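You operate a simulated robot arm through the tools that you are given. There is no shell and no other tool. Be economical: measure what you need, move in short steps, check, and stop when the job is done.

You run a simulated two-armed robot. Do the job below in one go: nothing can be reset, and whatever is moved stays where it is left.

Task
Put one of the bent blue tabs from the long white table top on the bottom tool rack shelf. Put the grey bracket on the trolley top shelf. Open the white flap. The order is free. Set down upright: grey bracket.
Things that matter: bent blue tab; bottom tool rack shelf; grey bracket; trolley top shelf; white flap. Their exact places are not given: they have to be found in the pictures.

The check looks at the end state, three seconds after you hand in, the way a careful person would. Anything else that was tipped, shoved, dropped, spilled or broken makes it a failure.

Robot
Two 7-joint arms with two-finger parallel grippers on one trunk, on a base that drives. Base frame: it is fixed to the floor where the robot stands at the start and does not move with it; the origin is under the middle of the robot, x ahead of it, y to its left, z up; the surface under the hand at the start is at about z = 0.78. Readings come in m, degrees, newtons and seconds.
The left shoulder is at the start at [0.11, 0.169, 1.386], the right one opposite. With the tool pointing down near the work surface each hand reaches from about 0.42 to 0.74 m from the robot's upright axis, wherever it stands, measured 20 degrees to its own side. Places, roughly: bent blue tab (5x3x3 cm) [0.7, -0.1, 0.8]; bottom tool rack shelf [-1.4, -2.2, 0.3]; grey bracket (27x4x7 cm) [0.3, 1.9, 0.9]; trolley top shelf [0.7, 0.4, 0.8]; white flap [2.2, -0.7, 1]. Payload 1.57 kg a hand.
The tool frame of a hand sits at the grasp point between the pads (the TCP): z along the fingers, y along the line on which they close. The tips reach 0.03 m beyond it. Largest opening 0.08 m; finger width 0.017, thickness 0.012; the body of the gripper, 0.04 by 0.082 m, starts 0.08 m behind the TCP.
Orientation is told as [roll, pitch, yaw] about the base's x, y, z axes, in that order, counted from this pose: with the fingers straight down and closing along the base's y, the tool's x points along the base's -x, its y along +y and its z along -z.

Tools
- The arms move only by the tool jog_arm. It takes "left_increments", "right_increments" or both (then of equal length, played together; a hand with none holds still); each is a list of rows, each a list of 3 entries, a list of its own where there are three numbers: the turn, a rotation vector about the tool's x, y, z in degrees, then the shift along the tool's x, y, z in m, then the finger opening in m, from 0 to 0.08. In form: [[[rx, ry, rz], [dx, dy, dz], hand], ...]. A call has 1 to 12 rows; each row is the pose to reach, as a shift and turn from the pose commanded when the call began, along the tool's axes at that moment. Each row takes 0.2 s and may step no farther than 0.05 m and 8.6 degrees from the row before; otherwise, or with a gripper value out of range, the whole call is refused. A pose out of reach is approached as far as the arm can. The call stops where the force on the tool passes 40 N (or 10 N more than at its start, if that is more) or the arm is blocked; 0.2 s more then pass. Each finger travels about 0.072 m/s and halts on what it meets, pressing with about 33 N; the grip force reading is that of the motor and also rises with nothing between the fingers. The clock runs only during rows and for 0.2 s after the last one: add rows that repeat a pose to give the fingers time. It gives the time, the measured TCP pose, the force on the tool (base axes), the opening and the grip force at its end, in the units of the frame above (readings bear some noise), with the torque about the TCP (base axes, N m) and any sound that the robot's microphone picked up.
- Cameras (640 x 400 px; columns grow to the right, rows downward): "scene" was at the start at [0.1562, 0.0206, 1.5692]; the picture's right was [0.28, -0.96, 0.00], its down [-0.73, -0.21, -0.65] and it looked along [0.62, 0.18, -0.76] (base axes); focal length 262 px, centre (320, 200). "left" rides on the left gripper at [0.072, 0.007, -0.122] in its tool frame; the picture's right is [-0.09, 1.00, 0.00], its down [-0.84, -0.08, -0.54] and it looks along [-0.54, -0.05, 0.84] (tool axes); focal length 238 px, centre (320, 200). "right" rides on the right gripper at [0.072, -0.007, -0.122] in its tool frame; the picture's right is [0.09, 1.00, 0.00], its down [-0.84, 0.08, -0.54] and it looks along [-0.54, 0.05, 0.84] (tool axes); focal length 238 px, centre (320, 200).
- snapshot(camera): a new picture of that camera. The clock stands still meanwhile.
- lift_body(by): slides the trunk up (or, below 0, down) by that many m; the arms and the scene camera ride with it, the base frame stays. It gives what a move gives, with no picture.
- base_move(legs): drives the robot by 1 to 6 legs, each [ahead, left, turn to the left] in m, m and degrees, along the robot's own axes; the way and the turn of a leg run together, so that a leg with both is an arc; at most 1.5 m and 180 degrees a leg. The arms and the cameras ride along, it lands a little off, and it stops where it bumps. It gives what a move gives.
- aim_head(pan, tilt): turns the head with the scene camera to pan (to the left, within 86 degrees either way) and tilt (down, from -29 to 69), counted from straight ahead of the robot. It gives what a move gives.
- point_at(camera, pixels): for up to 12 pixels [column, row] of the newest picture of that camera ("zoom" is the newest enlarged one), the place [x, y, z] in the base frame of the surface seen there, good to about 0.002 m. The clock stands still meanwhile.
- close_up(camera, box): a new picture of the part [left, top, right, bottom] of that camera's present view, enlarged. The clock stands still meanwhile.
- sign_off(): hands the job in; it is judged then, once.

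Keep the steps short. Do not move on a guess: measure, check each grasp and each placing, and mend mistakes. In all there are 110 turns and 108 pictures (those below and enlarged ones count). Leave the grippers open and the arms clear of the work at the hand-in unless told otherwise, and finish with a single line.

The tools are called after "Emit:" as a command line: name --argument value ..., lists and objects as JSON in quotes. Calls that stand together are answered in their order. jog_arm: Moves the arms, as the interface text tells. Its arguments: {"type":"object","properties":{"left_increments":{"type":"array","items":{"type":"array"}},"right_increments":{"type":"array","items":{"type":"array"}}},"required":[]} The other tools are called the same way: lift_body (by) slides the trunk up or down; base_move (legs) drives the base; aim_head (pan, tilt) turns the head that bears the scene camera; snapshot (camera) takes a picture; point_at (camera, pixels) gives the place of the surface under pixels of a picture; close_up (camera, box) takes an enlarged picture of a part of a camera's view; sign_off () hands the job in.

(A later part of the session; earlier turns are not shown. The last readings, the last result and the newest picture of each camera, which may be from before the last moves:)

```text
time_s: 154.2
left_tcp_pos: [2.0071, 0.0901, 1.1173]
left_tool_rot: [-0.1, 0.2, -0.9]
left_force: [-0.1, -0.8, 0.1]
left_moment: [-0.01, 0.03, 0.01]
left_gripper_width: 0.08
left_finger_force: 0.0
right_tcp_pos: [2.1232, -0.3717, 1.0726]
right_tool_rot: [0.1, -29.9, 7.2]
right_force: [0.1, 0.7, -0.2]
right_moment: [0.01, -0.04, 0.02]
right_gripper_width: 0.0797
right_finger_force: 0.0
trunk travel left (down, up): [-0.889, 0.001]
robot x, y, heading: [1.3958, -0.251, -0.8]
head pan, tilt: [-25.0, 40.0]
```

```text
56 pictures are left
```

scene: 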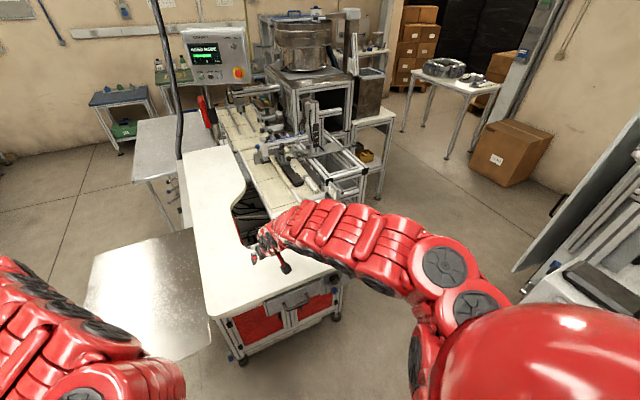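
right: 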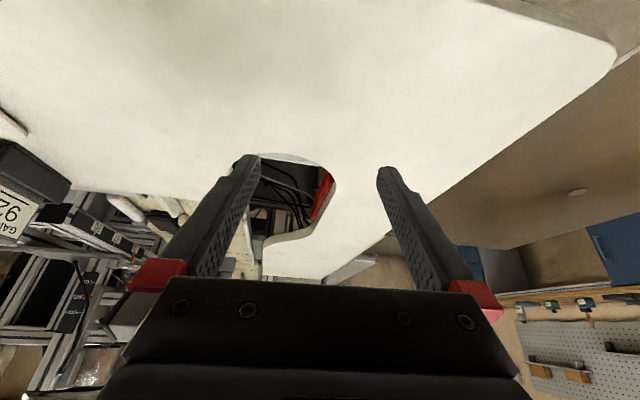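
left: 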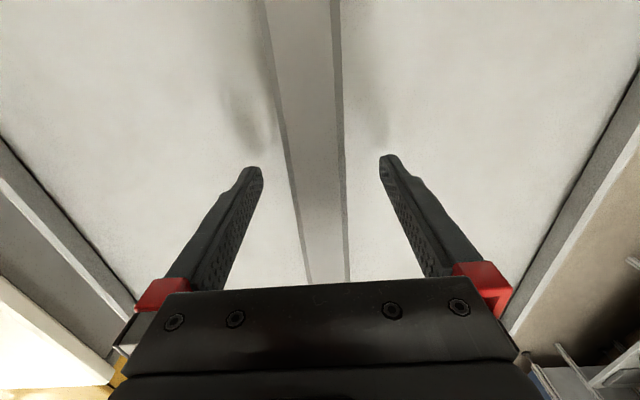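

Flap is hidden behind the arm; strafe 0.2 right and look with the wrist camera.

Emit:
base_move --legs '[[0, -0.2, 0]]'

Emit:
snapshot --camera "right"

Emit:
snapshot --camera "scene"

```text
time_s: 155.8
left_tcp_pos: [2.0052, -0.1071, 1.1174]
left_tool_rot: [-0.2, 0.4, -1.1]
left_force: [-0.9, 0.0, 0.1]
left_moment: [0.01, -0.01, -0.01]
left_gripper_width: 0.08
left_finger_force: 0.0
right_tcp_pos: [2.1205, -0.5689, 1.0736]
right_tool_rot: [0.0, -29.8, 7.2]
right_force: [-0.2, 0.2, 0.4]
right_moment: [-0.03, 0.02, -0.02]
right_gripper_width: 0.0801
right_finger_force: 0.1
trunk travel left (down, up): [-0.889, 0.001]
robot x, y, heading: [1.3895, -0.4475, -0.9]
head pan, tilt: [-25.0, 40.0]
```

```text
55 pictures are left
```

right: 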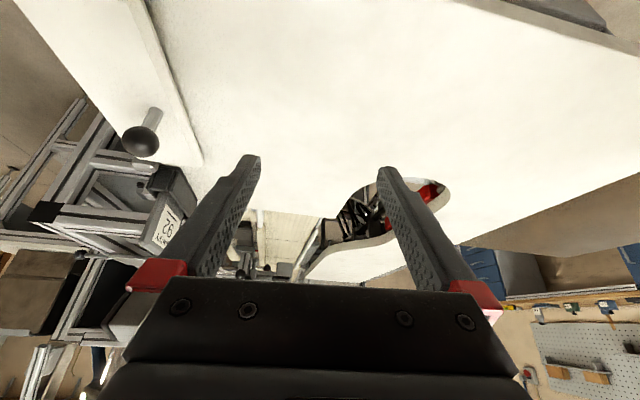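

```text
54 pictures are left
```

scene: 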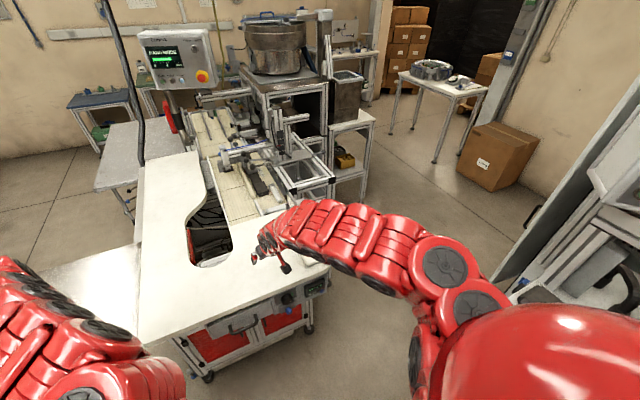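

Emit:
close_up --camera "right" --box '[0, 0, 240, 200]'

Emit:
point_at --camera "right" --pixels '[[128, 4], [202, 163], [180, 160], [60, 60], [120, 125], [100, 100], [140, 138], [150, 118], [170, 130], [40, 20], [150, 60], [175, 100]]'

```text
2.00 times, centred on (120, 100) of right
```

zoom: 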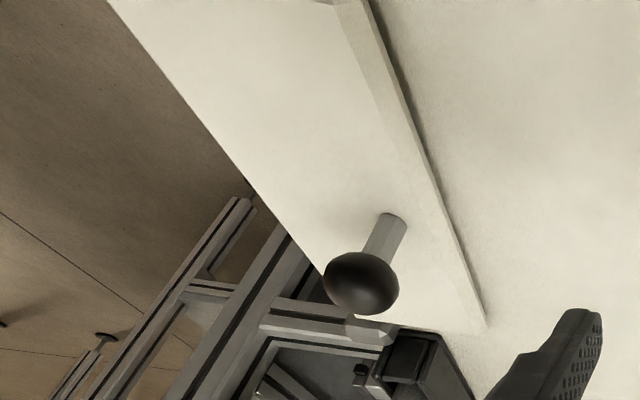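

```text
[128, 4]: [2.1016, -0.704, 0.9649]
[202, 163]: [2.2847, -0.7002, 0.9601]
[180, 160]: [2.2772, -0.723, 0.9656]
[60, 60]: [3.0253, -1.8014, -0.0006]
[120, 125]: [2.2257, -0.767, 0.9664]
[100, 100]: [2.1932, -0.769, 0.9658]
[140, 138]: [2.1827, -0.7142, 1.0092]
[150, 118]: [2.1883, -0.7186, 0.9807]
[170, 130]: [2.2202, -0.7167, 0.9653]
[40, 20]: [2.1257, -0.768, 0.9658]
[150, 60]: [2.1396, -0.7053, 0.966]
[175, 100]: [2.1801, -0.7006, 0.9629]
```

The knob sits next to the plate's left edge (y -0.70), so the hinge seems to be along the right edge (y≈-0.775). I move the right hand 0.1 m right for a better view.

Emit:
jog_arm --right_increments '[[[0, 0, 0], [0, -0.035, 0], 0.08], [[0, 0, 0], [0, -0.07, 0], 0.08], [[0, 0, 0], [0, -0.1, 0], 0.08], [[0, 0, 0], [0, -0.1, 0], 0.08]]'

Emit:
close_up --camera "right" --box '[0, 0, 400, 250]'

Emit:
close_up --camera "scene" --box '[220, 200, 380, 310]'

```text
time_s: 156.8
left_tcp_pos: [2.005, -0.1073, 1.1173]
left_tool_rot: [-0.1, 0.3, -1.2]
left_force: [-0.5, -0.3, 0.0]
left_moment: [0.0, -0.04, 0.03]
left_gripper_width: 0.0799
left_finger_force: 0.0
right_tcp_pos: [2.1309, -0.6691, 1.073]
right_tool_rot: [0.1, -29.9, 7.2]
right_force: [0.0, 0.5, 0.0]
right_moment: [-0.03, 0.01, 0.01]
right_gripper_width: 0.0802
right_finger_force: 0.1
trunk travel left (down, up): [-0.889, 0.001]
robot x, y, heading: [1.39, -0.4484, -1.2]
head pan, tilt: [-25.0, 40.0]
```

```text
1.60 times, centred on (200, 125) of right
```

zoom: 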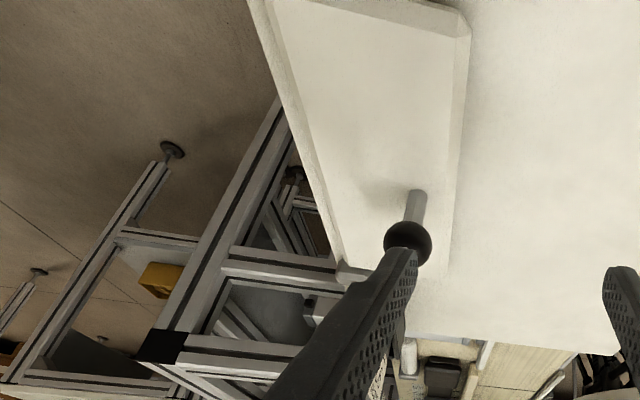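

```text
3.64 times, centred on (300, 255) of scene
```

zoom: 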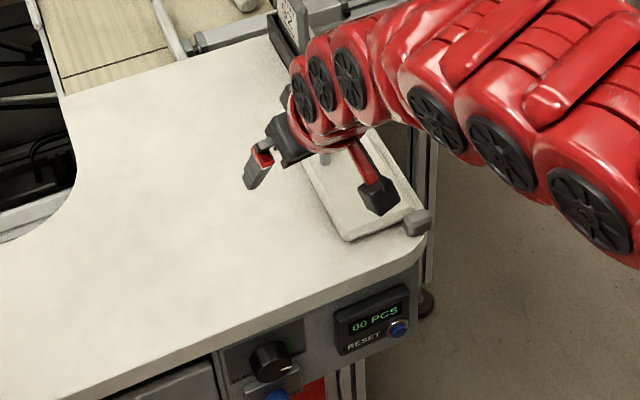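

Emit:
point_at --camera "zoom" --pixels '[[412, 222], [425, 215], [400, 205], [345, 235], [310, 190], [330, 158], [350, 200]]'

Emit:
snapshot --camera "right"

Emit:
point_at --camera "right" --pixels '[[185, 80], [200, 120], [212, 170], [222, 170], [288, 100], [250, 60], [258, 124], [255, 155], [190, 60], [295, 20]]'

```text
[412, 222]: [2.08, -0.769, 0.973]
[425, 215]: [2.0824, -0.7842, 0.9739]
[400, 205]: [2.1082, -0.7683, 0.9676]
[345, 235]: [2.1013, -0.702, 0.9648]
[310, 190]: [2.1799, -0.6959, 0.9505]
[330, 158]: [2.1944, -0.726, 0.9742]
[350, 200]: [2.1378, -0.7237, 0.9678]
```

```text
50 pictures are left
```

right: 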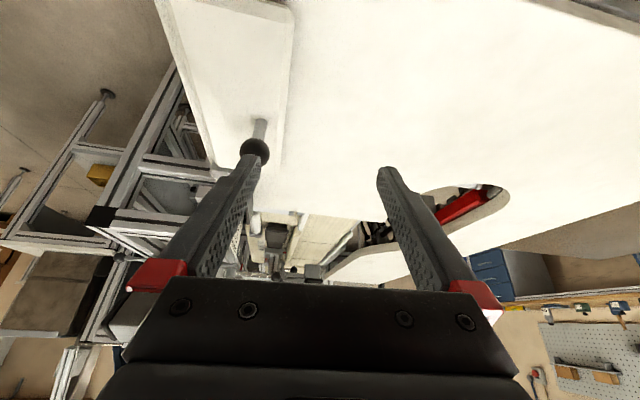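

```text
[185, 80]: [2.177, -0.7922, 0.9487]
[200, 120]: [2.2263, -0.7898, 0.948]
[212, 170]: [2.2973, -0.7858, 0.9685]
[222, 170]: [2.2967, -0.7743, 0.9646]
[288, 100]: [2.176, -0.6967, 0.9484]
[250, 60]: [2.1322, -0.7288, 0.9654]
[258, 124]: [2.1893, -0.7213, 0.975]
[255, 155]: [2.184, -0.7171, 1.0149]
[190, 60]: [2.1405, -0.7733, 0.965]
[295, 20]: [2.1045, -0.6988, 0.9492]
```

Hinge axis runs along x at y≈-0.778, z≈0.96; knob ball at (2.187,-0.718,~1.007). Best: grip the ball with fingers closing along x so it can swivel in the pads while I trace the arc. First, bring the right tool to vertical, raised.

Emit:
jog_arm --right_increments '[[[0, 6, 0], [0.0036, 0, -0.0136], 0.08], [[0, 12, 0], [0.007, 0, -0.027], 0.08], [[0, 18, 0], [0.011, 0, -0.041], 0.08], [[0, 24, 0], [0.0145, 0, -0.054], 0.08], [[0, 30, 0], [0.018, 0, -0.068], 0.08], [[0, 30, 0], [0.018, 0, -0.068], 0.08]]'

Emit:
jog_arm --right_increments '[[[0, 0, -8], [0, 0, 0], 0.08], [[0, 0, -16], [0, 0, 0], 0.08], [[0, 0, -24], [0, 0, 0], 0.08], [[0, 0, -32], [0, 0, 0], 0.08], [[0, 0, -40], [0, 0, 0], 0.08], [[0, 0, -48], [0, 0, 0], 0.08], [[0, 0, -56], [0, 0, 0], 0.08], [[0, 0, -64], [0, 0, 0], 0.08], [[0, 0, -72], [0, 0, 0], 0.08], [[0, 0, -78], [0, 0, 0], 0.08], [[0, 0, -83], [0, 0, 0], 0.08], [[0, 0, -83], [0, 0, 0], 0.08]]'

```text
time_s: 158.2
left_tcp_pos: [2.0046, -0.1087, 1.1181]
left_tool_rot: [-0.1, 0.3, -1.1]
left_force: [0.0, 0.2, -0.1]
left_moment: [-0.02, 0.01, -0.01]
left_gripper_width: 0.0801
left_finger_force: 0.1
right_tcp_pos: [2.0819, -0.6745, 1.1226]
right_tool_rot: [0.1, 0.2, 7.1]
right_force: [-0.9, 0.1, -0.1]
right_moment: [0.01, -0.04, 0.0]
right_gripper_width: 0.0801
right_finger_force: 0.0
trunk travel left (down, up): [-0.889, 0.001]
robot x, y, heading: [1.3917, -0.4468, -1.1]
head pan, tilt: [-25.0, 40.0]
```

```text
time_s: 160.8
left_tcp_pos: [2.0056, -0.1082, 1.1173]
left_tool_rot: [-0.2, 0.2, -1.1]
left_force: [0.6, 0.0, 0.4]
left_moment: [-0.02, 0.02, 0.0]
left_gripper_width: 0.0801
left_finger_force: 0.1
right_tcp_pos: [2.0829, -0.676, 1.1237]
right_tool_rot: [0.1, 0.0, 90.1]
right_force: [-0.2, -0.6, 0.3]
right_moment: [-0.02, 0.01, 0.02]
right_gripper_width: 0.08
right_finger_force: 0.1
trunk travel left (down, up): [-0.889, 0.001]
robot x, y, heading: [1.3918, -0.448, -1.1]
head pan, tilt: [-25.0, 40.0]
```

Yaw 90° reached. Drive 0.105 ahead so the hand is in line with the knob.

Emit:
base_move --legs '[[0.105, 0, 0]]'

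Emit:
snapshot --camera "right"

Emit:
point_at --camera "right" --pixels '[[320, 130], [320, 100], [320, 160], [310, 180]]'

```text
time_s: 162.0
left_tcp_pos: [2.1044, -0.1103, 1.1177]
left_tool_rot: [-0.2, 0.2, -1.1]
left_force: [0.2, -0.8, -0.3]
left_moment: [-0.01, -0.04, -0.02]
left_gripper_width: 0.08
left_finger_force: 0.0
right_tcp_pos: [2.183, -0.6781, 1.1245]
right_tool_rot: [0.1, -0.1, 90.1]
right_force: [-1.0, 0.7, 0.1]
right_moment: [-0.03, 0.01, 0.0]
right_gripper_width: 0.08
right_finger_force: 0.1
trunk travel left (down, up): [-0.889, 0.001]
robot x, y, heading: [1.4947, -0.4484, -1.1]
head pan, tilt: [-25.0, 40.0]
```

```text
49 pictures are left
```

right: 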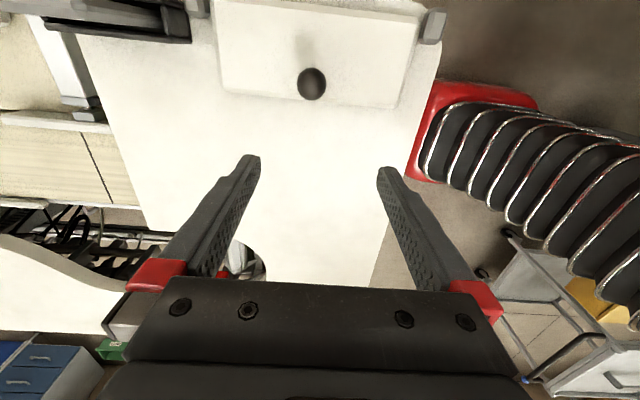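

```text
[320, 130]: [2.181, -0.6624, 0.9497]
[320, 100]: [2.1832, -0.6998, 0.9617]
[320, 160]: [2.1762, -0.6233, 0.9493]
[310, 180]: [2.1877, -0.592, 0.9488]
```

Emit:
close_up --camera "right" --box '[200, 0, 460, 130]'

Emit:
point_at --camera "right" --pixels '[[311, 84], [311, 72], [311, 96], [300, 84], [322, 84], [225, 90], [395, 105], [210, 30], [432, 25], [300, 8]]'

```text
2.46 times, centred on (330, 65) of right
```

zoom: 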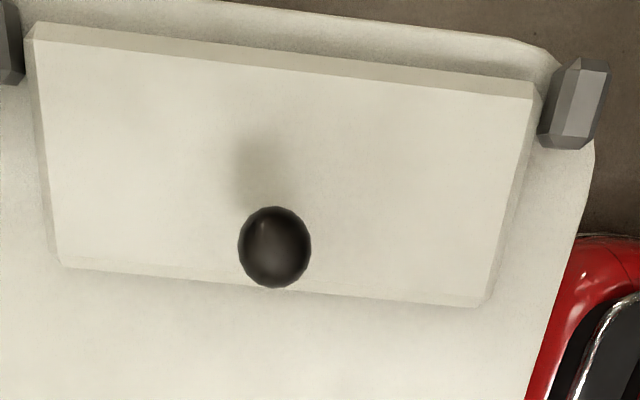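

```text
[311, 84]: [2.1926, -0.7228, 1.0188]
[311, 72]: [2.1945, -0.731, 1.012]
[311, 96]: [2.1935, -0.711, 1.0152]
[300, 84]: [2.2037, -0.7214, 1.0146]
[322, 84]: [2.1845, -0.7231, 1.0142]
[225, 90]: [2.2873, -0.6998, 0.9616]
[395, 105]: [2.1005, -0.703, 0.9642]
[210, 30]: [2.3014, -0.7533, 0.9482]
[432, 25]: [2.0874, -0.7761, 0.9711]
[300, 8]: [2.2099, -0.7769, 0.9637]
```

Ball centre ≈ (2.194,-0.721,1.007). Align, then descend over it (fingers either side in x), tips stay 1 cm above the plate.

Emit:
jog_arm --right_increments '[[[0, 0, 0], [0.022, -0.006, 0.0], 0.08], [[0, 0, 0], [0.043, -0.011, 0.0], 0.08], [[0, 0, 0], [0.043, -0.011, 0.04], 0.08], [[0, 0, 0], [0.043, -0.011, 0.08], 0.08], [[0, 0, 0], [0.043, -0.011, 0.1], 0.08], [[0, 0, 0], [0.043, -0.011, 0.117], 0.08], [[0, 0, 0], [0.043, -0.011, 0.117], 0.08]]'

Emit:
snapshot --camera "right"

```text
time_s: 163.6
left_tcp_pos: [2.1053, -0.1133, 1.1193]
left_tool_rot: [0.0, 0.3, -1.1]
left_force: [0.5, -0.9, -0.5]
left_moment: [0.0, -0.02, -0.03]
left_gripper_width: 0.0799
left_finger_force: 0.2
right_tcp_pos: [2.1837, -0.7217, 1.0161]
right_tool_rot: [0.1, -0.1, 90.1]
right_force: [-0.1, 0.0, 0.5]
right_moment: [0.02, -0.02, -0.01]
right_gripper_width: 0.0802
right_finger_force: 0.1
right hand out of reach, approached as far as the arm can: row 4, 5, 6, 7
trunk travel left (down, up): [-0.889, 0.001]
robot x, y, heading: [1.4936, -0.4496, -1.2]
head pan, tilt: [-25.0, 40.0]
```

```text
47 pictures are left
```

right: 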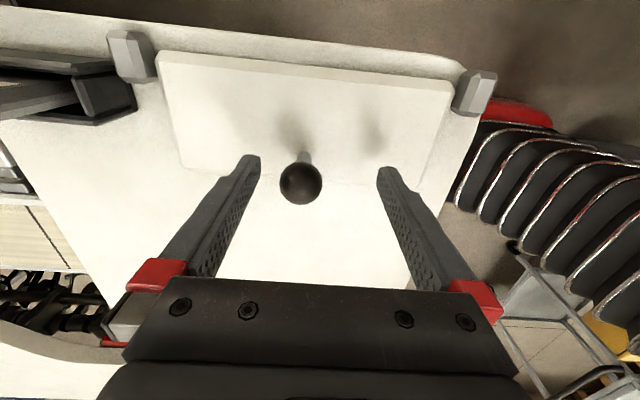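

At the reach limit. I raise 6 cm off the knob, bring the base 0.10 closer and 0.05 right.

Emit:
jog_arm --right_increments '[[[0, 0, 0], [0, 0, -0.03], 0.08], [[0, 0, 0], [0, 0, -0.065], 0.08], [[0, 0, 0], [0, 0, -0.065], 0.08]]'

Emit:
base_move --legs '[[0.1, 0, 0], [0, -0.05, 0]]'

```text
time_s: 164.4
left_tcp_pos: [2.1067, -0.1115, 1.1181]
left_tool_rot: [-0.1, 0.3, -1.1]
left_force: [-0.3, -0.1, 0.0]
left_moment: [0.0, 0.0, -0.02]
left_gripper_width: 0.08
left_finger_force: 0.1
right_tcp_pos: [2.1853, -0.7208, 1.0801]
right_tool_rot: [0.1, -0.1, 90.1]
right_force: [0.5, 0.5, -0.2]
right_moment: [0.02, 0.01, 0.0]
right_gripper_width: 0.08
right_finger_force: 0.3
trunk travel left (down, up): [-0.889, 0.001]
robot x, y, heading: [1.4957, -0.4502, -1.2]
head pan, tilt: [-25.0, 40.0]
```

```text
time_s: 166.1
left_tcp_pos: [2.2033, -0.1557, 1.1158]
left_tool_rot: [-0.5, 0.2, -0.9]
left_force: [0.6, 0.2, -0.8]
left_moment: [-0.06, -0.03, 0.04]
left_gripper_width: 0.0804
left_finger_force: 0.0
right_tcp_pos: [2.2834, -0.7645, 1.0828]
right_tool_rot: [0.1, 0.2, 90.3]
right_force: [1.2, 0.6, 0.7]
right_moment: [-0.07, 0.03, -0.03]
right_gripper_width: 0.0802
right_finger_force: 0.2
trunk travel left (down, up): [-0.889, 0.001]
robot x, y, heading: [1.5939, -0.5013, -1.0]
head pan, tilt: [-25.0, 40.0]
```

Bring hand back over the knob at height, then verify and descend.

Emit:
jog_arm --right_increments '[[[0, 0, 0], [-0.015, 0.03, 0], 0.08], [[0, 0, 0], [-0.03, 0.06, 0], 0.08], [[0, 0, 0], [-0.0435, 0.089, 0], 0.08], [[0, 0, 0], [-0.0435, 0.089, 0], 0.08], [[0, 0, 0], [-0.0435, 0.089, 0.03], 0.08], [[0, 0, 0], [-0.0435, 0.089, 0.055], 0.08], [[0, 0, 0], [-0.0435, 0.089, 0.076], 0.08], [[0, 0, 0], [-0.0435, 0.089, 0.076], 0.08]]'

Emit:
snapshot --camera "right"

```text
time_s: 167.9
left_tcp_pos: [2.2049, -0.162, 1.1173]
left_tool_rot: [0.0, 0.4, -0.9]
left_force: [0.5, -0.2, 0.1]
left_moment: [0.03, 0.01, -0.01]
left_gripper_width: 0.0798
left_finger_force: 0.0
right_tcp_pos: [2.1962, -0.7281, 1.0039]
right_tool_rot: [0.1, -0.1, 90.4]
right_force: [-0.1, -0.1, -0.5]
right_moment: [0.02, 0.02, 0.0]
right_gripper_width: 0.08
right_finger_force: 0.0
right hand out of reach, approached as far as the arm can: row 3, 4, 5
trunk travel left (down, up): [-0.889, 0.001]
robot x, y, heading: [1.5966, -0.5009, -0.7]
head pan, tilt: [-25.0, 40.0]
```

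```text
46 pictures are left
```

right: 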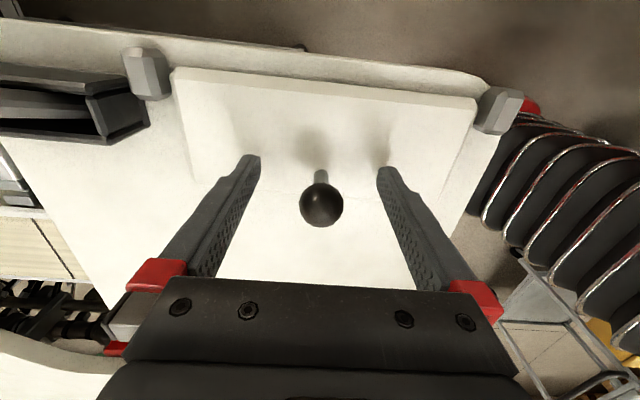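

Emit:
point_at --camera "right" --pixels '[[321, 205], [321, 188], [321, 222], [303, 205], [340, 205], [250, 165], [385, 175]]'

```text
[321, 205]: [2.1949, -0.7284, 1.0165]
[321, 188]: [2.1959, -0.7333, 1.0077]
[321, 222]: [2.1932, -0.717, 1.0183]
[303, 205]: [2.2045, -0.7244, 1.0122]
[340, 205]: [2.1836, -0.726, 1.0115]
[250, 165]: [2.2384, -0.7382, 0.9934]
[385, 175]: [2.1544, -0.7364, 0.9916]
```

Well centred; shift 5 mm and close on the ball.

Emit:
jog_arm --right_increments '[[[0, 0, 0], [-0.005, 0.002, -0.001], 0.08], [[0, 0, 0], [-0.005, 0.002, -0.001], 0.06], [[0, 0, 0], [-0.005, 0.002, -0.001], 0.04], [[0, 0, 0], [-0.005, 0.002, -0.001], 0.02], [[0, 0, 0], [-0.005, 0.002, -0.001], 0.01], [[0, 0, 0], [-0.005, 0.002, -0.001], 0.01], [[0, 0, 0], [-0.005, 0.002, -0.001], 0.01]]'

Emit:
snapshot --camera "right"

```text
time_s: 169.5
left_tcp_pos: [2.2059, -0.1616, 1.1178]
left_tool_rot: [-0.1, 0.4, -0.9]
left_force: [0.7, -0.1, 0.4]
left_moment: [0.0, -0.01, 0.0]
left_gripper_width: 0.0799
left_finger_force: 0.0
right_tcp_pos: [2.1954, -0.7237, 1.0056]
right_tool_rot: [0.1, -0.1, 90.3]
right_force: [3.6, -2.1, 3.5]
right_moment: [-0.18, -0.06, 0.01]
right_gripper_width: 0.027
right_finger_force: 38.4
trunk travel left (down, up): [-0.889, 0.001]
robot x, y, heading: [1.5949, -0.5045, -1.1]
head pan, tilt: [-25.0, 40.0]
```

```text
45 pictures are left
```

right: 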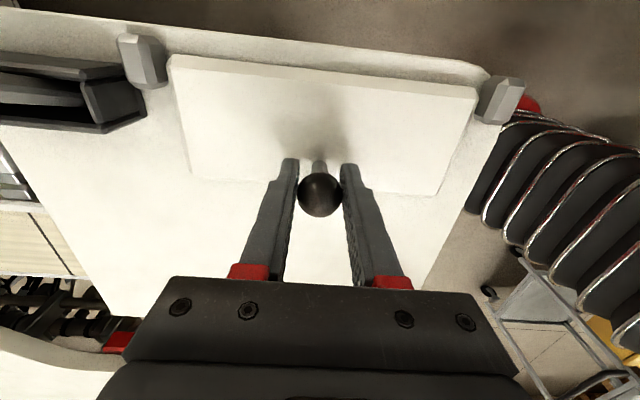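

Gripped (27 mm). Trace the arc for the first 30° and check forces.

Emit:
jog_arm --right_increments '[[[0, 0, 0], [0.0065, 0, -0.0068], 0.01], [[0, 0, 0], [0.014, 0, -0.013], 0.01], [[0, 0, 0], [0.022, 0, -0.018], 0.01], [[0, 0, 0], [0.03, 0, -0.022], 0.01]]'

Emit:
snapshot --camera "right"

```text
time_s: 170.5
left_tcp_pos: [2.2052, -0.1583, 1.1172]
left_tool_rot: [-0.2, 0.4, -0.9]
left_force: [0.3, 0.1, -0.2]
left_moment: [-0.03, 0.02, 0.01]
left_gripper_width: 0.0801
left_finger_force: 0.1
right_tcp_pos: [2.195, -0.7511, 1.0272]
right_tool_rot: [0.1, 0.1, 90.5]
right_force: [3.1, 15.9, 1.1]
right_moment: [0.9, 0.01, -0.01]
right_gripper_width: 0.0272
right_finger_force: 38.4
trunk travel left (down, up): [-0.889, 0.001]
robot x, y, heading: [1.594, -0.5049, -0.9]
head pan, tilt: [-25.0, 40.0]
```

```text
44 pictures are left
```

right: 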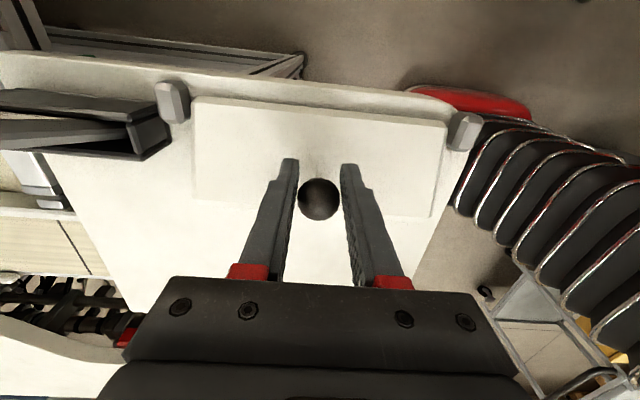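

Emit:
point_at --camera "right" --pixels '[[430, 205], [205, 190], [430, 130], [205, 110], [260, 195], [390, 160], [464, 130], [175, 100]]'

```text
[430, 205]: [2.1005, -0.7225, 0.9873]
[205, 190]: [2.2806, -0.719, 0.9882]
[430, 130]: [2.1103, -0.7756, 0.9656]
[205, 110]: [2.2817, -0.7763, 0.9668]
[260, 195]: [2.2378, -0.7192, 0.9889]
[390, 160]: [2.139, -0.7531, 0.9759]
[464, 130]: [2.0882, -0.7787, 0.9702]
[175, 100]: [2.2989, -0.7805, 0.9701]
```

Plate is now at 22° and rotating (refit hinge: y≈-0.79, z≈0.948). Continue the arc to ~56°.

Emit:
jog_arm --right_increments '[[[0, 0, 0], [0.008, 0, -0.0035], 0.01], [[0, 0, 0], [0.0163, 0, -0.0058], 0.01], [[0, 0, 0], [0.0245, 0, -0.0076], 0.01], [[0, 0, 0], [0.0329, 0, -0.0086], 0.01], [[0, 0, 0], [0.0413, 0, -0.0086], 0.01], [[0, 0, 0], [0.0497, 0, -0.0081], 0.01]]'

Emit:
snapshot --camera "right"

```text
time_s: 171.9
left_tcp_pos: [2.2061, -0.1622, 1.1182]
left_tool_rot: [-0.1, 0.4, -0.8]
left_force: [-0.3, -0.6, 0.8]
left_moment: [0.0, -0.02, 0.03]
left_gripper_width: 0.0801
left_finger_force: 0.1
right_tcp_pos: [2.1953, -0.8031, 1.0368]
right_tool_rot: [0.1, 0.0, 90.4]
right_force: [-0.7, 0.5, -0.1]
right_moment: [-0.04, 0.01, 0.03]
right_gripper_width: 0.0101
right_finger_force: 0.0
trunk travel left (down, up): [-0.889, 0.001]
robot x, y, heading: [1.5928, -0.5035, -0.9]
head pan, tilt: [-25.0, 40.0]
```

```text
43 pictures are left
```

right: 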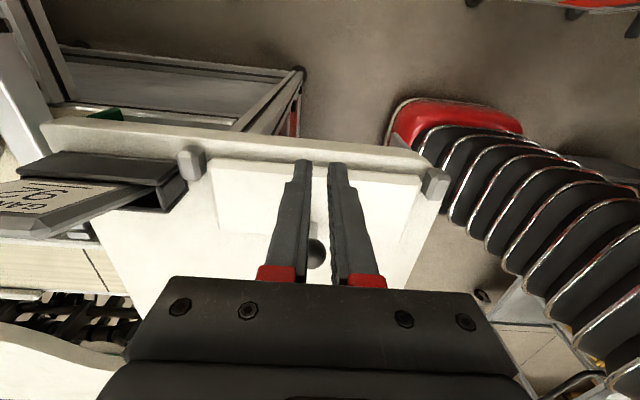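

The ball slipped out. Check plate angle.

Emit:
point_at --camera "right" --pixels '[[230, 230], [400, 240], [230, 170], [410, 185], [316, 250], [190, 165], [435, 185], [370, 230]]'

```text
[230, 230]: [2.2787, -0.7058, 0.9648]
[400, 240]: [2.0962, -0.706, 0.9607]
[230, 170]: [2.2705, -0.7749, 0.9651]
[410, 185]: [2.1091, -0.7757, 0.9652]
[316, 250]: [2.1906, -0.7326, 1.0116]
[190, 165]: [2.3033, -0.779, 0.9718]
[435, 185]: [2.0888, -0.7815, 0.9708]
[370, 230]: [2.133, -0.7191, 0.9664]
```

The flap fell back shut: the ball couldn't swivel in the pads. Better grip: fingers nearly horizontal pointing to -y, gripping the post under the ball, rotating the tool with the flap. First raise clear, open, and move over to y≈-0.62.

Emit:
jog_arm --right_increments '[[[0, 0, 0], [0, 0, -0.04], 0.03], [[0, 0, 0], [0, 0, -0.08], 0.05], [[0, 0, 0], [-0.04, 0, -0.11], 0.07], [[0, 0, 0], [-0.085, 0, -0.12], 0.08], [[0, 0, 0], [-0.13, 0, -0.12], 0.08], [[0, 0, 0], [-0.17, 0, -0.12], 0.08], [[0, 0, 0], [-0.17, 0, -0.12], 0.08]]'

Emit:
jog_arm --right_increments '[[[0, 8, 0], [0, 0, 0], 0.06], [[0, 16, 0], [0, 0, 0], 0.06], [[0, 24, 0], [0, 0, 0], 0.06], [[0, 32, 0], [0, 0, 0], 0.06], [[0, 40, 0], [0, 0, 0], 0.06], [[0, 48, 0], [0, 0, 0], 0.06], [[0, 56, 0], [0, 0, 0], 0.06], [[0, 64, 0], [0, 0, 0], 0.06], [[0, 70, 0], [0, 0, 0], 0.06], [[0, 70, 0], [0, 0, 0], 0.06]]'

Emit:
snapshot --camera "right"

Emit:
snapshot --camera "scene"

```text
time_s: 173.5
left_tcp_pos: [2.2058, -0.162, 1.1177]
left_tool_rot: [-0.2, 0.2, -0.9]
left_force: [0.2, -0.4, 0.4]
left_moment: [-0.01, 0.0, 0.01]
left_gripper_width: 0.0803
left_finger_force: 0.1
right_tcp_pos: [2.2333, -0.63, 1.1504]
right_tool_rot: [0.3, -0.1, 90.2]
right_force: [-1.3, -0.6, -0.5]
right_moment: [-0.01, -0.01, 0.01]
right_gripper_width: 0.0798
right_finger_force: 0.1
right hand out of reach, approached as far as the arm can: row 2, 3, 4, 5, 6, 7
trunk travel left (down, up): [-0.889, 0.001]
robot x, y, heading: [1.5937, -0.4998, -0.9]
head pan, tilt: [-25.0, 40.0]
```

```text
time_s: 175.7
left_tcp_pos: [2.2059, -0.1607, 1.1164]
left_tool_rot: [-0.1, 0.3, -0.9]
left_force: [-0.2, -0.5, -0.3]
left_moment: [-0.04, -0.01, 0.02]
left_gripper_width: 0.0802
left_finger_force: 0.0
right_tcp_pos: [2.2128, -0.6397, 1.1521]
right_tool_rot: [0.4, 70.0, 90.6]
right_force: [-0.3, 0.6, 0.0]
right_moment: [0.01, 0.02, -0.03]
right_gripper_width: 0.0603
right_finger_force: 0.0
right hand out of reach, approached as far as the arm can: row 8, 9, 10
trunk travel left (down, up): [-0.889, 0.001]
robot x, y, heading: [1.595, -0.4987, -1.2]
head pan, tilt: [-25.0, 40.0]
```

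```text
42 pictures are left
```

right: 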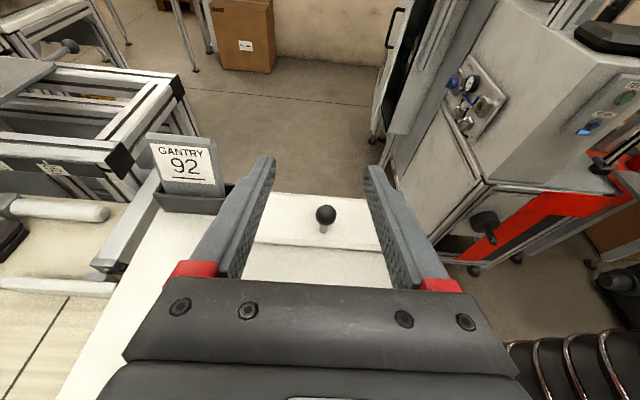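

```text
41 pictures are left
```

scene: 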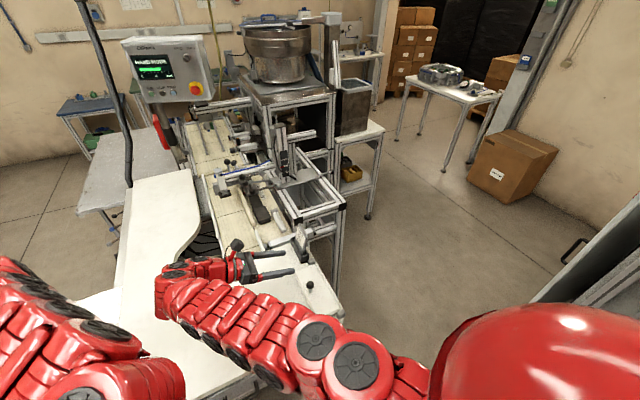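

Reachable: tool points to -y, 20° down. Lower to a pre-grasp beside the knob (TCP ≈ (2.194,-0.65,0.989)).

Emit:
jog_arm --right_increments '[[[0, 0, 0], [-0.0375, 0.005, 0.0163], 0.06], [[0, 0, 0], [-0.075, 0.01, 0.0325], 0.06], [[0, 0, 0], [-0.112, 0.014, 0.049], 0.06], [[0, 0, 0], [-0.14, 0.019, 0.061], 0.06], [[0, 0, 0], [-0.14, 0.019, 0.061], 0.06]]'

Emit:
snapshot --camera "right"

```text
time_s: 176.9
left_tcp_pos: [2.2048, -0.161, 1.1184]
left_tool_rot: [-0.1, 0.3, -0.9]
left_force: [-0.1, -0.4, -0.4]
left_moment: [-0.01, 0.01, 0.0]
left_gripper_width: 0.0798
left_finger_force: 0.0
right_tcp_pos: [2.1629, -0.6577, 1.048]
right_tool_rot: [0.1, 69.9, 90.4]
right_force: [-0.9, 1.0, -0.5]
right_moment: [-0.03, 0.0, -0.01]
right_gripper_width: 0.0601
right_finger_force: 0.0
right hand out of reach, approached as far as the arm can: row 1, 2, 3, 4, 5
trunk travel left (down, up): [-0.889, 0.001]
robot x, y, heading: [1.591, -0.5039, -0.9]
head pan, tilt: [-25.0, 40.0]
```

```text
40 pictures are left
```

right: 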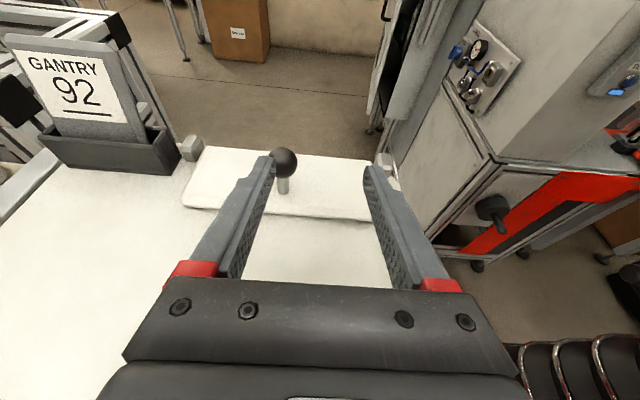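

Arm near its limit; I use base (+0.04 ahead) and lower the trunk 0.05 instead.

Emit:
base_move --legs '[[0.04, 0, 0]]'

Emit:
lift_body --by -0.05

Emit:
snapshot --camera "right"

Emit:
point_at --camera "right" --pixels '[[285, 165], [320, 160], [320, 200], [320, 130], [340, 160]]'

```text
time_s: 177.8
left_tcp_pos: [2.239, -0.162, 1.1223]
left_tool_rot: [-0.1, 0.0, -0.9]
left_force: [-0.9, -0.4, 0.5]
left_moment: [-0.01, -0.08, -0.01]
left_gripper_width: 0.0799
left_finger_force: 0.0
right_tcp_pos: [2.1979, -0.6594, 1.0505]
right_tool_rot: [-0.5, 69.9, 89.7]
right_force: [-0.5, 0.3, 1.0]
right_moment: [0.03, -0.01, 0.08]
right_gripper_width: 0.06
right_finger_force: 0.1
trunk travel left (down, up): [-0.889, 0.001]
robot x, y, heading: [1.6359, -0.4989, -1.0]
head pan, tilt: [-25.0, 40.0]
```

```text
time_s: 178.7
left_tcp_pos: [2.2457, -0.1632, 1.0674]
left_tool_rot: [-0.2, 0.3, -0.9]
left_force: [0.0, 0.2, -0.1]
left_moment: [0.0, -0.06, 0.0]
left_gripper_width: 0.08
left_finger_force: 0.1
right_tcp_pos: [2.2026, -0.6581, 0.998]
right_tool_rot: [0.4, 69.8, 90.7]
right_force: [-0.1, 0.6, -0.3]
right_moment: [-0.01, -0.03, -0.01]
right_gripper_width: 0.0602
right_finger_force: 0.0
trunk travel left (down, up): [-0.839, 0.051]
robot x, y, heading: [1.6318, -0.5055, -0.9]
head pan, tilt: [-25.0, 40.0]
```

```text
39 pictures are left
```

right: 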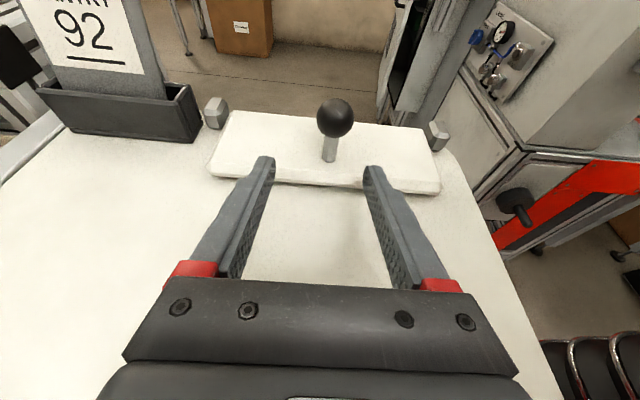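

```text
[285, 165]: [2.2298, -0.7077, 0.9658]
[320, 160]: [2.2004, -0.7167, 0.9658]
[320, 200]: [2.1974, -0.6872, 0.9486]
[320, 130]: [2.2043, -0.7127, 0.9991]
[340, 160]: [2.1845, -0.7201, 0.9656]
```

Emit:
point_at --camera "right" --pixels '[[329, 145], [329, 155], [325, 150], [334, 150], [335, 118], [330, 138]]'

```text
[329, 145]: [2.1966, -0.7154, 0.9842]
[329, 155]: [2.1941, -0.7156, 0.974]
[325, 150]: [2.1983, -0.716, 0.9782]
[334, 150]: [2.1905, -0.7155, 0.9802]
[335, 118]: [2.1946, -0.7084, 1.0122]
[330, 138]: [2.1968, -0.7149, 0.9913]
```

Post axis at (2.1945,-0.721). Advance so the post lies ~18 mm past the TCP, below the ball.

Emit:
jog_arm --right_increments '[[[0, 0, 0], [-0.006, 0.008, 0.005], 0.06], [[0, 0, 0], [-0.002, 0.008, 0.02], 0.06], [[0, 0, 0], [0.003, 0.008, 0.033], 0.06], [[0, 0, 0], [0.0073, 0.008, 0.0463], 0.06], [[0, 0, 0], [0.0073, 0.008, 0.0463], 0.06]]'

Emit:
snapshot --camera "right"

```text
time_s: 179.9
left_tcp_pos: [2.2448, -0.1625, 1.0677]
left_tool_rot: [-0.1, 0.3, -0.9]
left_force: [0.9, 0.7, -0.5]
left_moment: [-0.01, -0.04, 0.0]
left_gripper_width: 0.08
left_finger_force: 0.1
right_tcp_pos: [2.1959, -0.7039, 0.9867]
right_tool_rot: [0.3, 69.9, 90.6]
right_force: [0.5, -0.6, 0.1]
right_moment: [0.0, 0.04, 0.0]
right_gripper_width: 0.0599
right_finger_force: 0.1
trunk travel left (down, up): [-0.839, 0.051]
robot x, y, heading: [1.6333, -0.5025, -0.8]
head pan, tilt: [-25.0, 40.0]
```

```text
38 pictures are left
```

right: 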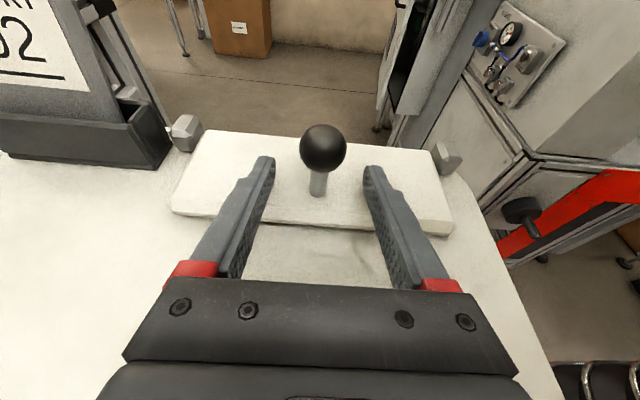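

Post centred between fingers. Raise 2 mm and close on it.

Emit:
jog_arm --right_increments '[[[0, 0, 0], [0.002, 0, 0], 0.06], [[0, 0, 0], [0.002, 0, 0], 0.045], [[0, 0, 0], [0.002, 0, 0], 0.03], [[0, 0, 0], [0.002, 0, 0], 0.015], [[0, 0, 0], [0.002, 0, 0], 0.002], [[0, 0, 0], [0.002, 0, 0], 0.002], [[0, 0, 0], [0.002, 0, 0], 0.002]]'

Emit:
snapshot --camera "right"

```text
time_s: 181.5
left_tcp_pos: [2.2453, -0.1628, 1.0668]
left_tool_rot: [-0.1, 0.4, -0.8]
left_force: [0.0, 0.8, -0.2]
left_moment: [0.0, 0.0, 0.01]
left_gripper_width: 0.08
left_finger_force: 0.0
right_tcp_pos: [2.1949, -0.705, 0.9909]
right_tool_rot: [0.5, 69.9, 90.8]
right_force: [1.3, 0.9, -1.8]
right_moment: [0.07, -0.07, 0.02]
right_gripper_width: 0.0115
right_finger_force: 29.4
trunk travel left (down, up): [-0.839, 0.051]
robot x, y, heading: [1.6311, -0.5032, -0.7]
head pan, tilt: [-25.0, 40.0]
```

```text
37 pictures are left
```

right: 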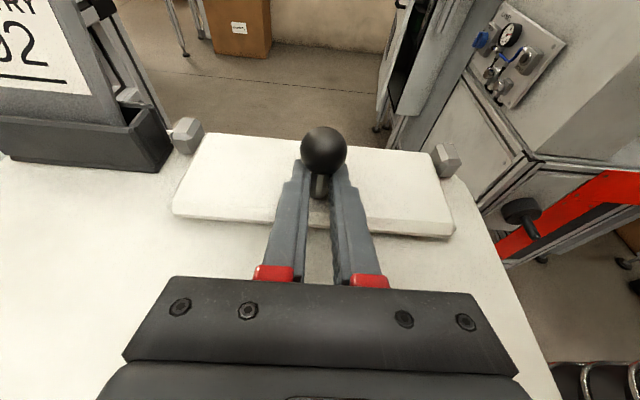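

Firm grip on the post (11.5 mm) under the ball. Rotate about the hinge with the tool, first 24°.

Emit:
jog_arm --right_increments '[[[0, -8, 0], [0.01125, 0, 0.00127], 0.002], [[0, -16, 0], [0.0222, 0, 0.0041], 0.002], [[0, -24, 0], [0.0327, 0, 0.0084], 0.002]]'

Emit:
snapshot --camera "right"

```text
time_s: 182.3
left_tcp_pos: [2.2447, -0.1658, 1.0698]
left_tool_rot: [0.0, 0.4, -0.8]
left_force: [-0.3, -0.4, -0.1]
left_moment: [0.05, -0.03, -0.01]
left_gripper_width: 0.0801
left_finger_force: 0.2
right_tcp_pos: [2.1939, -0.7273, 1.0203]
right_tool_rot: [-0.1, 45.8, 90.6]
right_force: [12.7, -3.3, -2.1]
right_moment: [-0.09, -0.26, 0.11]
right_gripper_width: 0.0125
right_finger_force: 6.1
trunk travel left (down, up): [-0.839, 0.051]
robot x, y, heading: [1.6328, -0.5027, -1.1]
head pan, tilt: [-25.0, 40.0]
```

```text
36 pictures are left
```

right: 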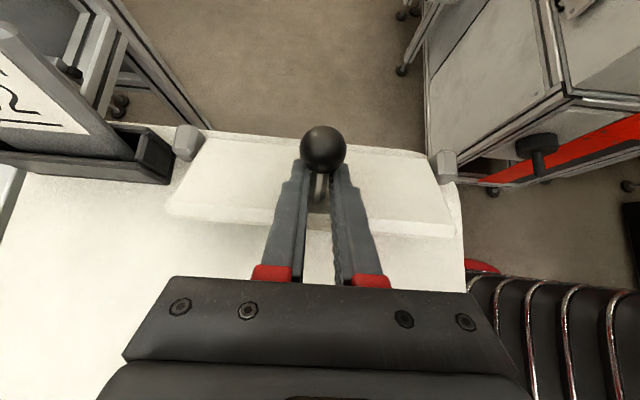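

Flap follows with low forces. Same tool-frame increments apply again: another 40°.

Emit:
jog_arm --right_increments '[[[0, -8, 0], [0.01125, 0, 0.00127], 0.002], [[0, -16, 0], [0.0222, 0, 0.0041], 0.002], [[0, -24, 0], [0.0327, 0, 0.0084], 0.002], [[0, -32, 0], [0.04245, 0, 0.0142], 0.002], [[0, -40, 0], [0.0513, 0, 0.0212], 0.002]]'

Emit:
snapshot --camera "right"

```text
time_s: 182.7
left_tcp_pos: [2.2376, -0.1615, 1.0725]
left_tool_rot: [0.0, -0.1, -1.0]
left_force: [-0.5, -1.1, 0.4]
left_moment: [0.03, 0.04, 0.0]
left_gripper_width: 0.08
left_finger_force: 0.1
right_tcp_pos: [2.196, -0.7304, 1.0129]
right_tool_rot: [0.8, 38.2, 90.1]
right_force: [-29.6, 19.3, 31.6]
right_moment: [-0.53, -0.3, -0.36]
right_gripper_width: 0.014
right_finger_force: 6.9
right hand out of reach, approached as far as the arm can: row 1, 2
trunk travel left (down, up): [-0.839, 0.051]
robot x, y, heading: [1.6335, -0.5008, -1.0]
head pan, tilt: [-25.0, 40.0]
stopped in row 2 (right hand): the force on the tool passed its limit at 78 N (the readings are from after the stop); the commanded pose is now the measured one
```

```text
35 pictures are left
```

right: 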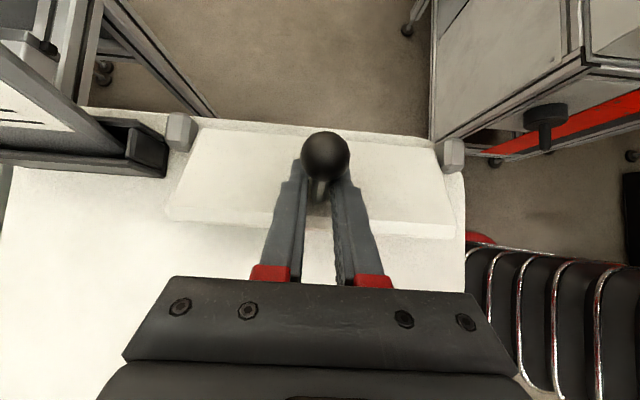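

The arm hits a limit in that direction. I'll lower the flap back gently along the reverse path and release, then try a better hand direction (pointing diagonally forward‑right).

Emit:
jog_arm --right_increments '[[[0, 8, 0], [-0.0085, 0, 0.0007], 0.002], [[0, 16, 0], [-0.017, 0, 0.0013], 0.002], [[0, 24, 0], [-0.0255, 0, 0.002], 0.002], [[0, 31.5, 0], [-0.0339, 0, 0.0027], 0.002], [[0, 31.5, 0], [-0.0339, 0, 0.0027], 0.02], [[0, 31.5, 0], [-0.0339, 0, 0.0027], 0.04], [[0, 31.5, 0], [-0.0339, 0, 0.0027], 0.06], [[0, 31.5, 0], [-0.0339, 0, 0.0027], 0.06]]'

Emit:
snapshot --camera "right"

```text
time_s: 184.5
left_tcp_pos: [2.2451, -0.1617, 1.0685]
left_tool_rot: [-0.1, 0.2, -0.9]
left_force: [-0.8, 0.0, 1.5]
left_moment: [0.0, 0.0, 0.0]
left_gripper_width: 0.0802
left_finger_force: 0.1
right_tcp_pos: [2.205, -0.7061, 0.9871]
right_tool_rot: [2.1, 69.6, 91.6]
right_force: [0.1, -0.6, -0.4]
right_moment: [0.01, 0.02, -0.02]
right_gripper_width: 0.06
right_finger_force: 0.1
trunk travel left (down, up): [-0.839, 0.051]
robot x, y, heading: [1.6309, -0.5041, -0.8]
head pan, tilt: [-25.0, 40.0]
```

```text
34 pictures are left
```

right: 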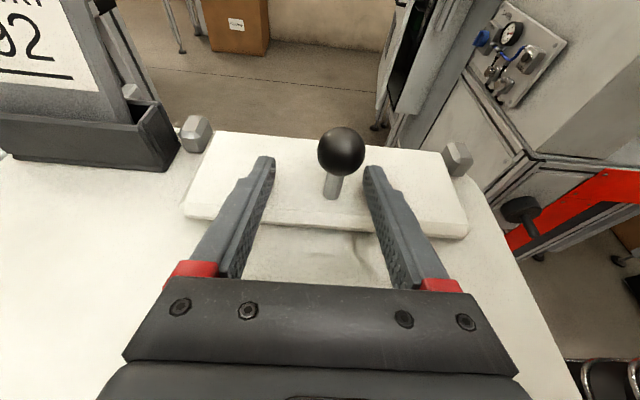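

Flap shut and free. Retract, trunk up, base back 0.12, then yaw the tool by 45° in free air.

Emit:
jog_arm --right_increments '[[[0, 0, 0], [0, 0.0, -0.035], 0.06], [[0, 0, 0], [0, 0.0, -0.07], 0.06], [[0, 0, 0], [0, 0.0, -0.07], 0.06]]'

Emit:
lift_body --by 0.05

Emit:
base_move --legs '[[-0.12, 0, 0]]'

Emit:
jog_arm --right_increments '[[[7.5, 0, -2.7], [0, 0, 0], 0.06], [[15, 0, -5.5], [0, 0, 0], 0.06], [[22.5, 0, -8.2], [0, 0, 0], 0.06], [[30, 0, -10.9], [0, 0, 0], 0.06], [[37, 0, -13.5], [0, 0, 0], 0.06], [[42.3, 0, -15.4], [0, 0, 0], 0.06], [[42.3, 0, -15.4], [0, 0, 0], 0.06]]'

Emit:
snapshot --camera "right"

```text
time_s: 185.3
left_tcp_pos: [2.2457, -0.163, 1.0677]
left_tool_rot: [0.0, 0.3, -1.0]
left_force: [-0.1, -0.9, 0.4]
left_moment: [0.01, -0.01, 0.0]
left_gripper_width: 0.0799
left_finger_force: 0.0
right_tcp_pos: [2.2037, -0.6426, 1.0116]
right_tool_rot: [2.2, 69.5, 91.8]
right_force: [-0.5, 0.5, -1.0]
right_moment: [0.02, 0.04, -0.01]
right_gripper_width: 0.0601
right_finger_force: 0.1
trunk travel left (down, up): [-0.839, 0.051]
robot x, y, heading: [1.6363, -0.5027, -1.0]
head pan, tilt: [-25.0, 40.0]
```

```text
time_s: 186.2
left_tcp_pos: [2.2447, -0.162, 1.1175]
left_tool_rot: [-0.1, 0.4, -1.0]
left_force: [0.1, 0.0, 0.3]
left_moment: [-0.02, 0.0, -0.04]
left_gripper_width: 0.0803
left_finger_force: 0.0
right_tcp_pos: [2.2057, -0.6416, 1.0627]
right_tool_rot: [2.2, 69.6, 91.8]
right_force: [-0.4, -0.1, 0.6]
right_moment: [0.0, 0.02, -0.01]
right_gripper_width: 0.0597
right_finger_force: 0.0
trunk travel left (down, up): [-0.889, 0.001]
robot x, y, heading: [1.6311, -0.5029, -0.9]
head pan, tilt: [-25.0, 40.0]
```

```text
time_s: 187.5
left_tcp_pos: [2.1282, -0.1603, 1.1166]
left_tool_rot: [0.0, 0.4, -0.9]
left_force: [-0.5, -0.1, 0.5]
left_moment: [-0.02, 0.03, 0.02]
left_gripper_width: 0.08
left_finger_force: 0.2
right_tcp_pos: [2.0883, -0.6387, 1.0605]
right_tool_rot: [2.3, 69.7, 91.9]
right_force: [0.2, -0.1, 0.1]
right_moment: [-0.01, -0.01, -0.02]
right_gripper_width: 0.0599
right_finger_force: 0.1
trunk travel left (down, up): [-0.889, 0.001]
robot x, y, heading: [1.514, -0.499, -0.8]
head pan, tilt: [-25.0, 40.0]
```

```text
time_s: 189.1
left_tcp_pos: [2.1264, -0.1583, 1.1167]
left_tool_rot: [-0.1, 0.4, -0.9]
left_force: [0.2, 0.6, 0.0]
left_moment: [-0.03, 0.0, 0.0]
left_gripper_width: 0.0795
left_finger_force: 0.1
right_tcp_pos: [2.087, -0.6383, 1.0607]
right_tool_rot: [0.7, 69.1, 135.5]
right_force: [-0.2, -0.1, 0.2]
right_moment: [0.04, 0.0, 0.01]
right_gripper_width: 0.0602
right_finger_force: 0.1
trunk travel left (down, up): [-0.889, 0.001]
robot x, y, heading: [1.5165, -0.4998, -0.8]
head pan, tilt: [-25.0, 40.0]
```

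```text
33 pictures are left
```

right: 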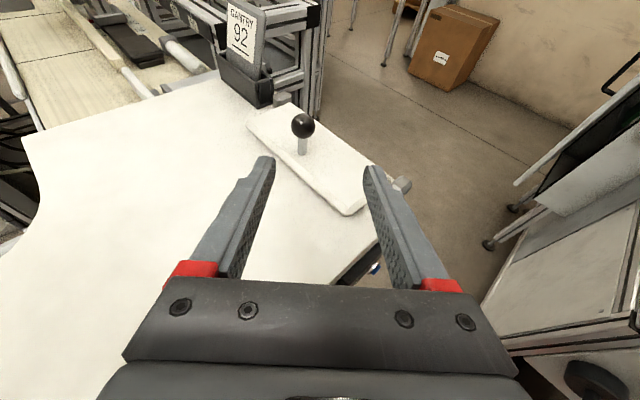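

Reachable. Now rehearse in free air: rotate the tool 100° about base x while shifting 0.17 m toward -y, to test the end pose.

Emit:
jog_arm --right_increments '[[[2.1, -5.8, 5.5], [0.0035, 0.0101, 0.0093], 0.06], [[4.2, -11.7, 11.1], [0.007, 0.0202, 0.0186], 0.06], [[6.4, -17.5, 16.6], [0.0106, 0.0303, 0.028], 0.06], [[8.5, -23.4, 22.2], [0.0142, 0.0404, 0.0371], 0.06], [[10.6, -29.2, 27.7], [0.0177, 0.0505, 0.0464], 0.06], [[12.7, -35.0, 33.3], [0.0212, 0.0606, 0.0557], 0.06], [[14.9, -40.9, 38.8], [0.0248, 0.0707, 0.065], 0.06], [[17.0, -46.7, 44.4], [0.0283, 0.0808, 0.0743], 0.06], [[19.1, -52.6, 49.9], [0.0319, 0.0909, 0.0836], 0.06], [[21.2, -58.4, 55.5], [0.0354, 0.101, 0.0928], 0.06], [[23.4, -64.3, 61.0], [0.039, 0.1111, 0.1021], 0.06], [[25.5, -70.1, 66.6], [0.0425, 0.1212, 0.1114], 0.06]]'

```text
time_s: 191.7
left_tcp_pos: [2.1274, -0.1606, 1.1175]
left_tool_rot: [-0.1, 0.4, -0.9]
left_force: [1.1, -0.2, 0.1]
left_moment: [0.0, 0.02, 0.02]
left_gripper_width: 0.0801
left_finger_force: 0.1
right_tcp_pos: [2.0853, -0.8101, 1.0632]
right_tool_rot: [-50.3, -24.1, 105.5]
right_force: [-0.5, 0.3, 0.1]
right_moment: [-0.01, -0.01, 0.01]
right_gripper_width: 0.0597
right_finger_force: 0.1
trunk travel left (down, up): [-0.889, 0.001]
robot x, y, heading: [1.5195, -0.4999, -0.8]
head pan, tilt: [-25.0, 40.0]
```

The whole sweep is reachable. Reverse it, then drive 0.09 ahead for the grasp.

Emit:
jog_arm --right_increments '[[[-2.1, 5.8, -5.5], [-0.0124, 0.0018, 0.0066], 0.06], [[-4.2, 11.7, -11.1], [-0.0248, 0.0035, 0.0132], 0.06], [[-6.4, 17.5, -16.6], [-0.0373, 0.0053, 0.0198], 0.06], [[-8.5, 23.4, -22.2], [-0.0497, 0.007, 0.0264], 0.06], [[-10.6, 29.2, -27.7], [-0.062, 0.0088, 0.033], 0.06], [[-12.7, 35.0, -33.3], [-0.0745, 0.0105, 0.0396], 0.06], [[-14.9, 40.9, -38.8], [-0.0869, 0.0123, 0.0461], 0.06], [[-17.0, 46.7, -44.4], [-0.0993, 0.014, 0.0527], 0.06], [[-19.1, 52.6, -49.9], [-0.1118, 0.0158, 0.0593], 0.06], [[-21.2, 58.4, -55.5], [-0.1242, 0.0175, 0.0659], 0.06], [[-23.4, 64.3, -61.0], [-0.1366, 0.0193, 0.0725], 0.06], [[-25.5, 70.1, -66.6], [-0.149, 0.021, 0.0791], 0.06]]'

Emit:
base_move --legs '[[0.085, 0, 0]]'

```text
time_s: 194.3
left_tcp_pos: [2.127, -0.1587, 1.1164]
left_tool_rot: [-0.2, 0.3, -0.9]
left_force: [0.2, 0.5, 0.5]
left_moment: [-0.01, 0.02, 0.04]
left_gripper_width: 0.0798
left_finger_force: 0.0
right_tcp_pos: [2.0883, -0.6395, 1.0617]
right_tool_rot: [1.0, 69.2, 135.7]
right_force: [0.1, 0.3, 0.3]
right_moment: [0.01, -0.02, -0.06]
right_gripper_width: 0.0601
right_finger_force: 0.2
trunk travel left (down, up): [-0.889, 0.001]
robot x, y, heading: [1.5154, -0.501, -0.9]
head pan, tilt: [-25.0, 40.0]
```

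```text
time_s: 195.4
left_tcp_pos: [2.2119, -0.1623, 1.1183]
left_tool_rot: [-0.1, 0.3, -0.9]
left_force: [-0.8, 0.7, 0.3]
left_moment: [-0.03, -0.01, 0.01]
left_gripper_width: 0.0799
left_finger_force: 0.1
right_tcp_pos: [2.1721, -0.6411, 1.0624]
right_tool_rot: [0.4, 69.2, 135.2]
right_force: [0.3, 0.3, 0.4]
right_moment: [0.02, -0.03, 0.0]
right_gripper_width: 0.0601
right_finger_force: 0.1
trunk travel left (down, up): [-0.889, 0.001]
robot x, y, heading: [1.6041, -0.4989, -0.9]
head pan, tilt: [-25.0, 40.0]
```

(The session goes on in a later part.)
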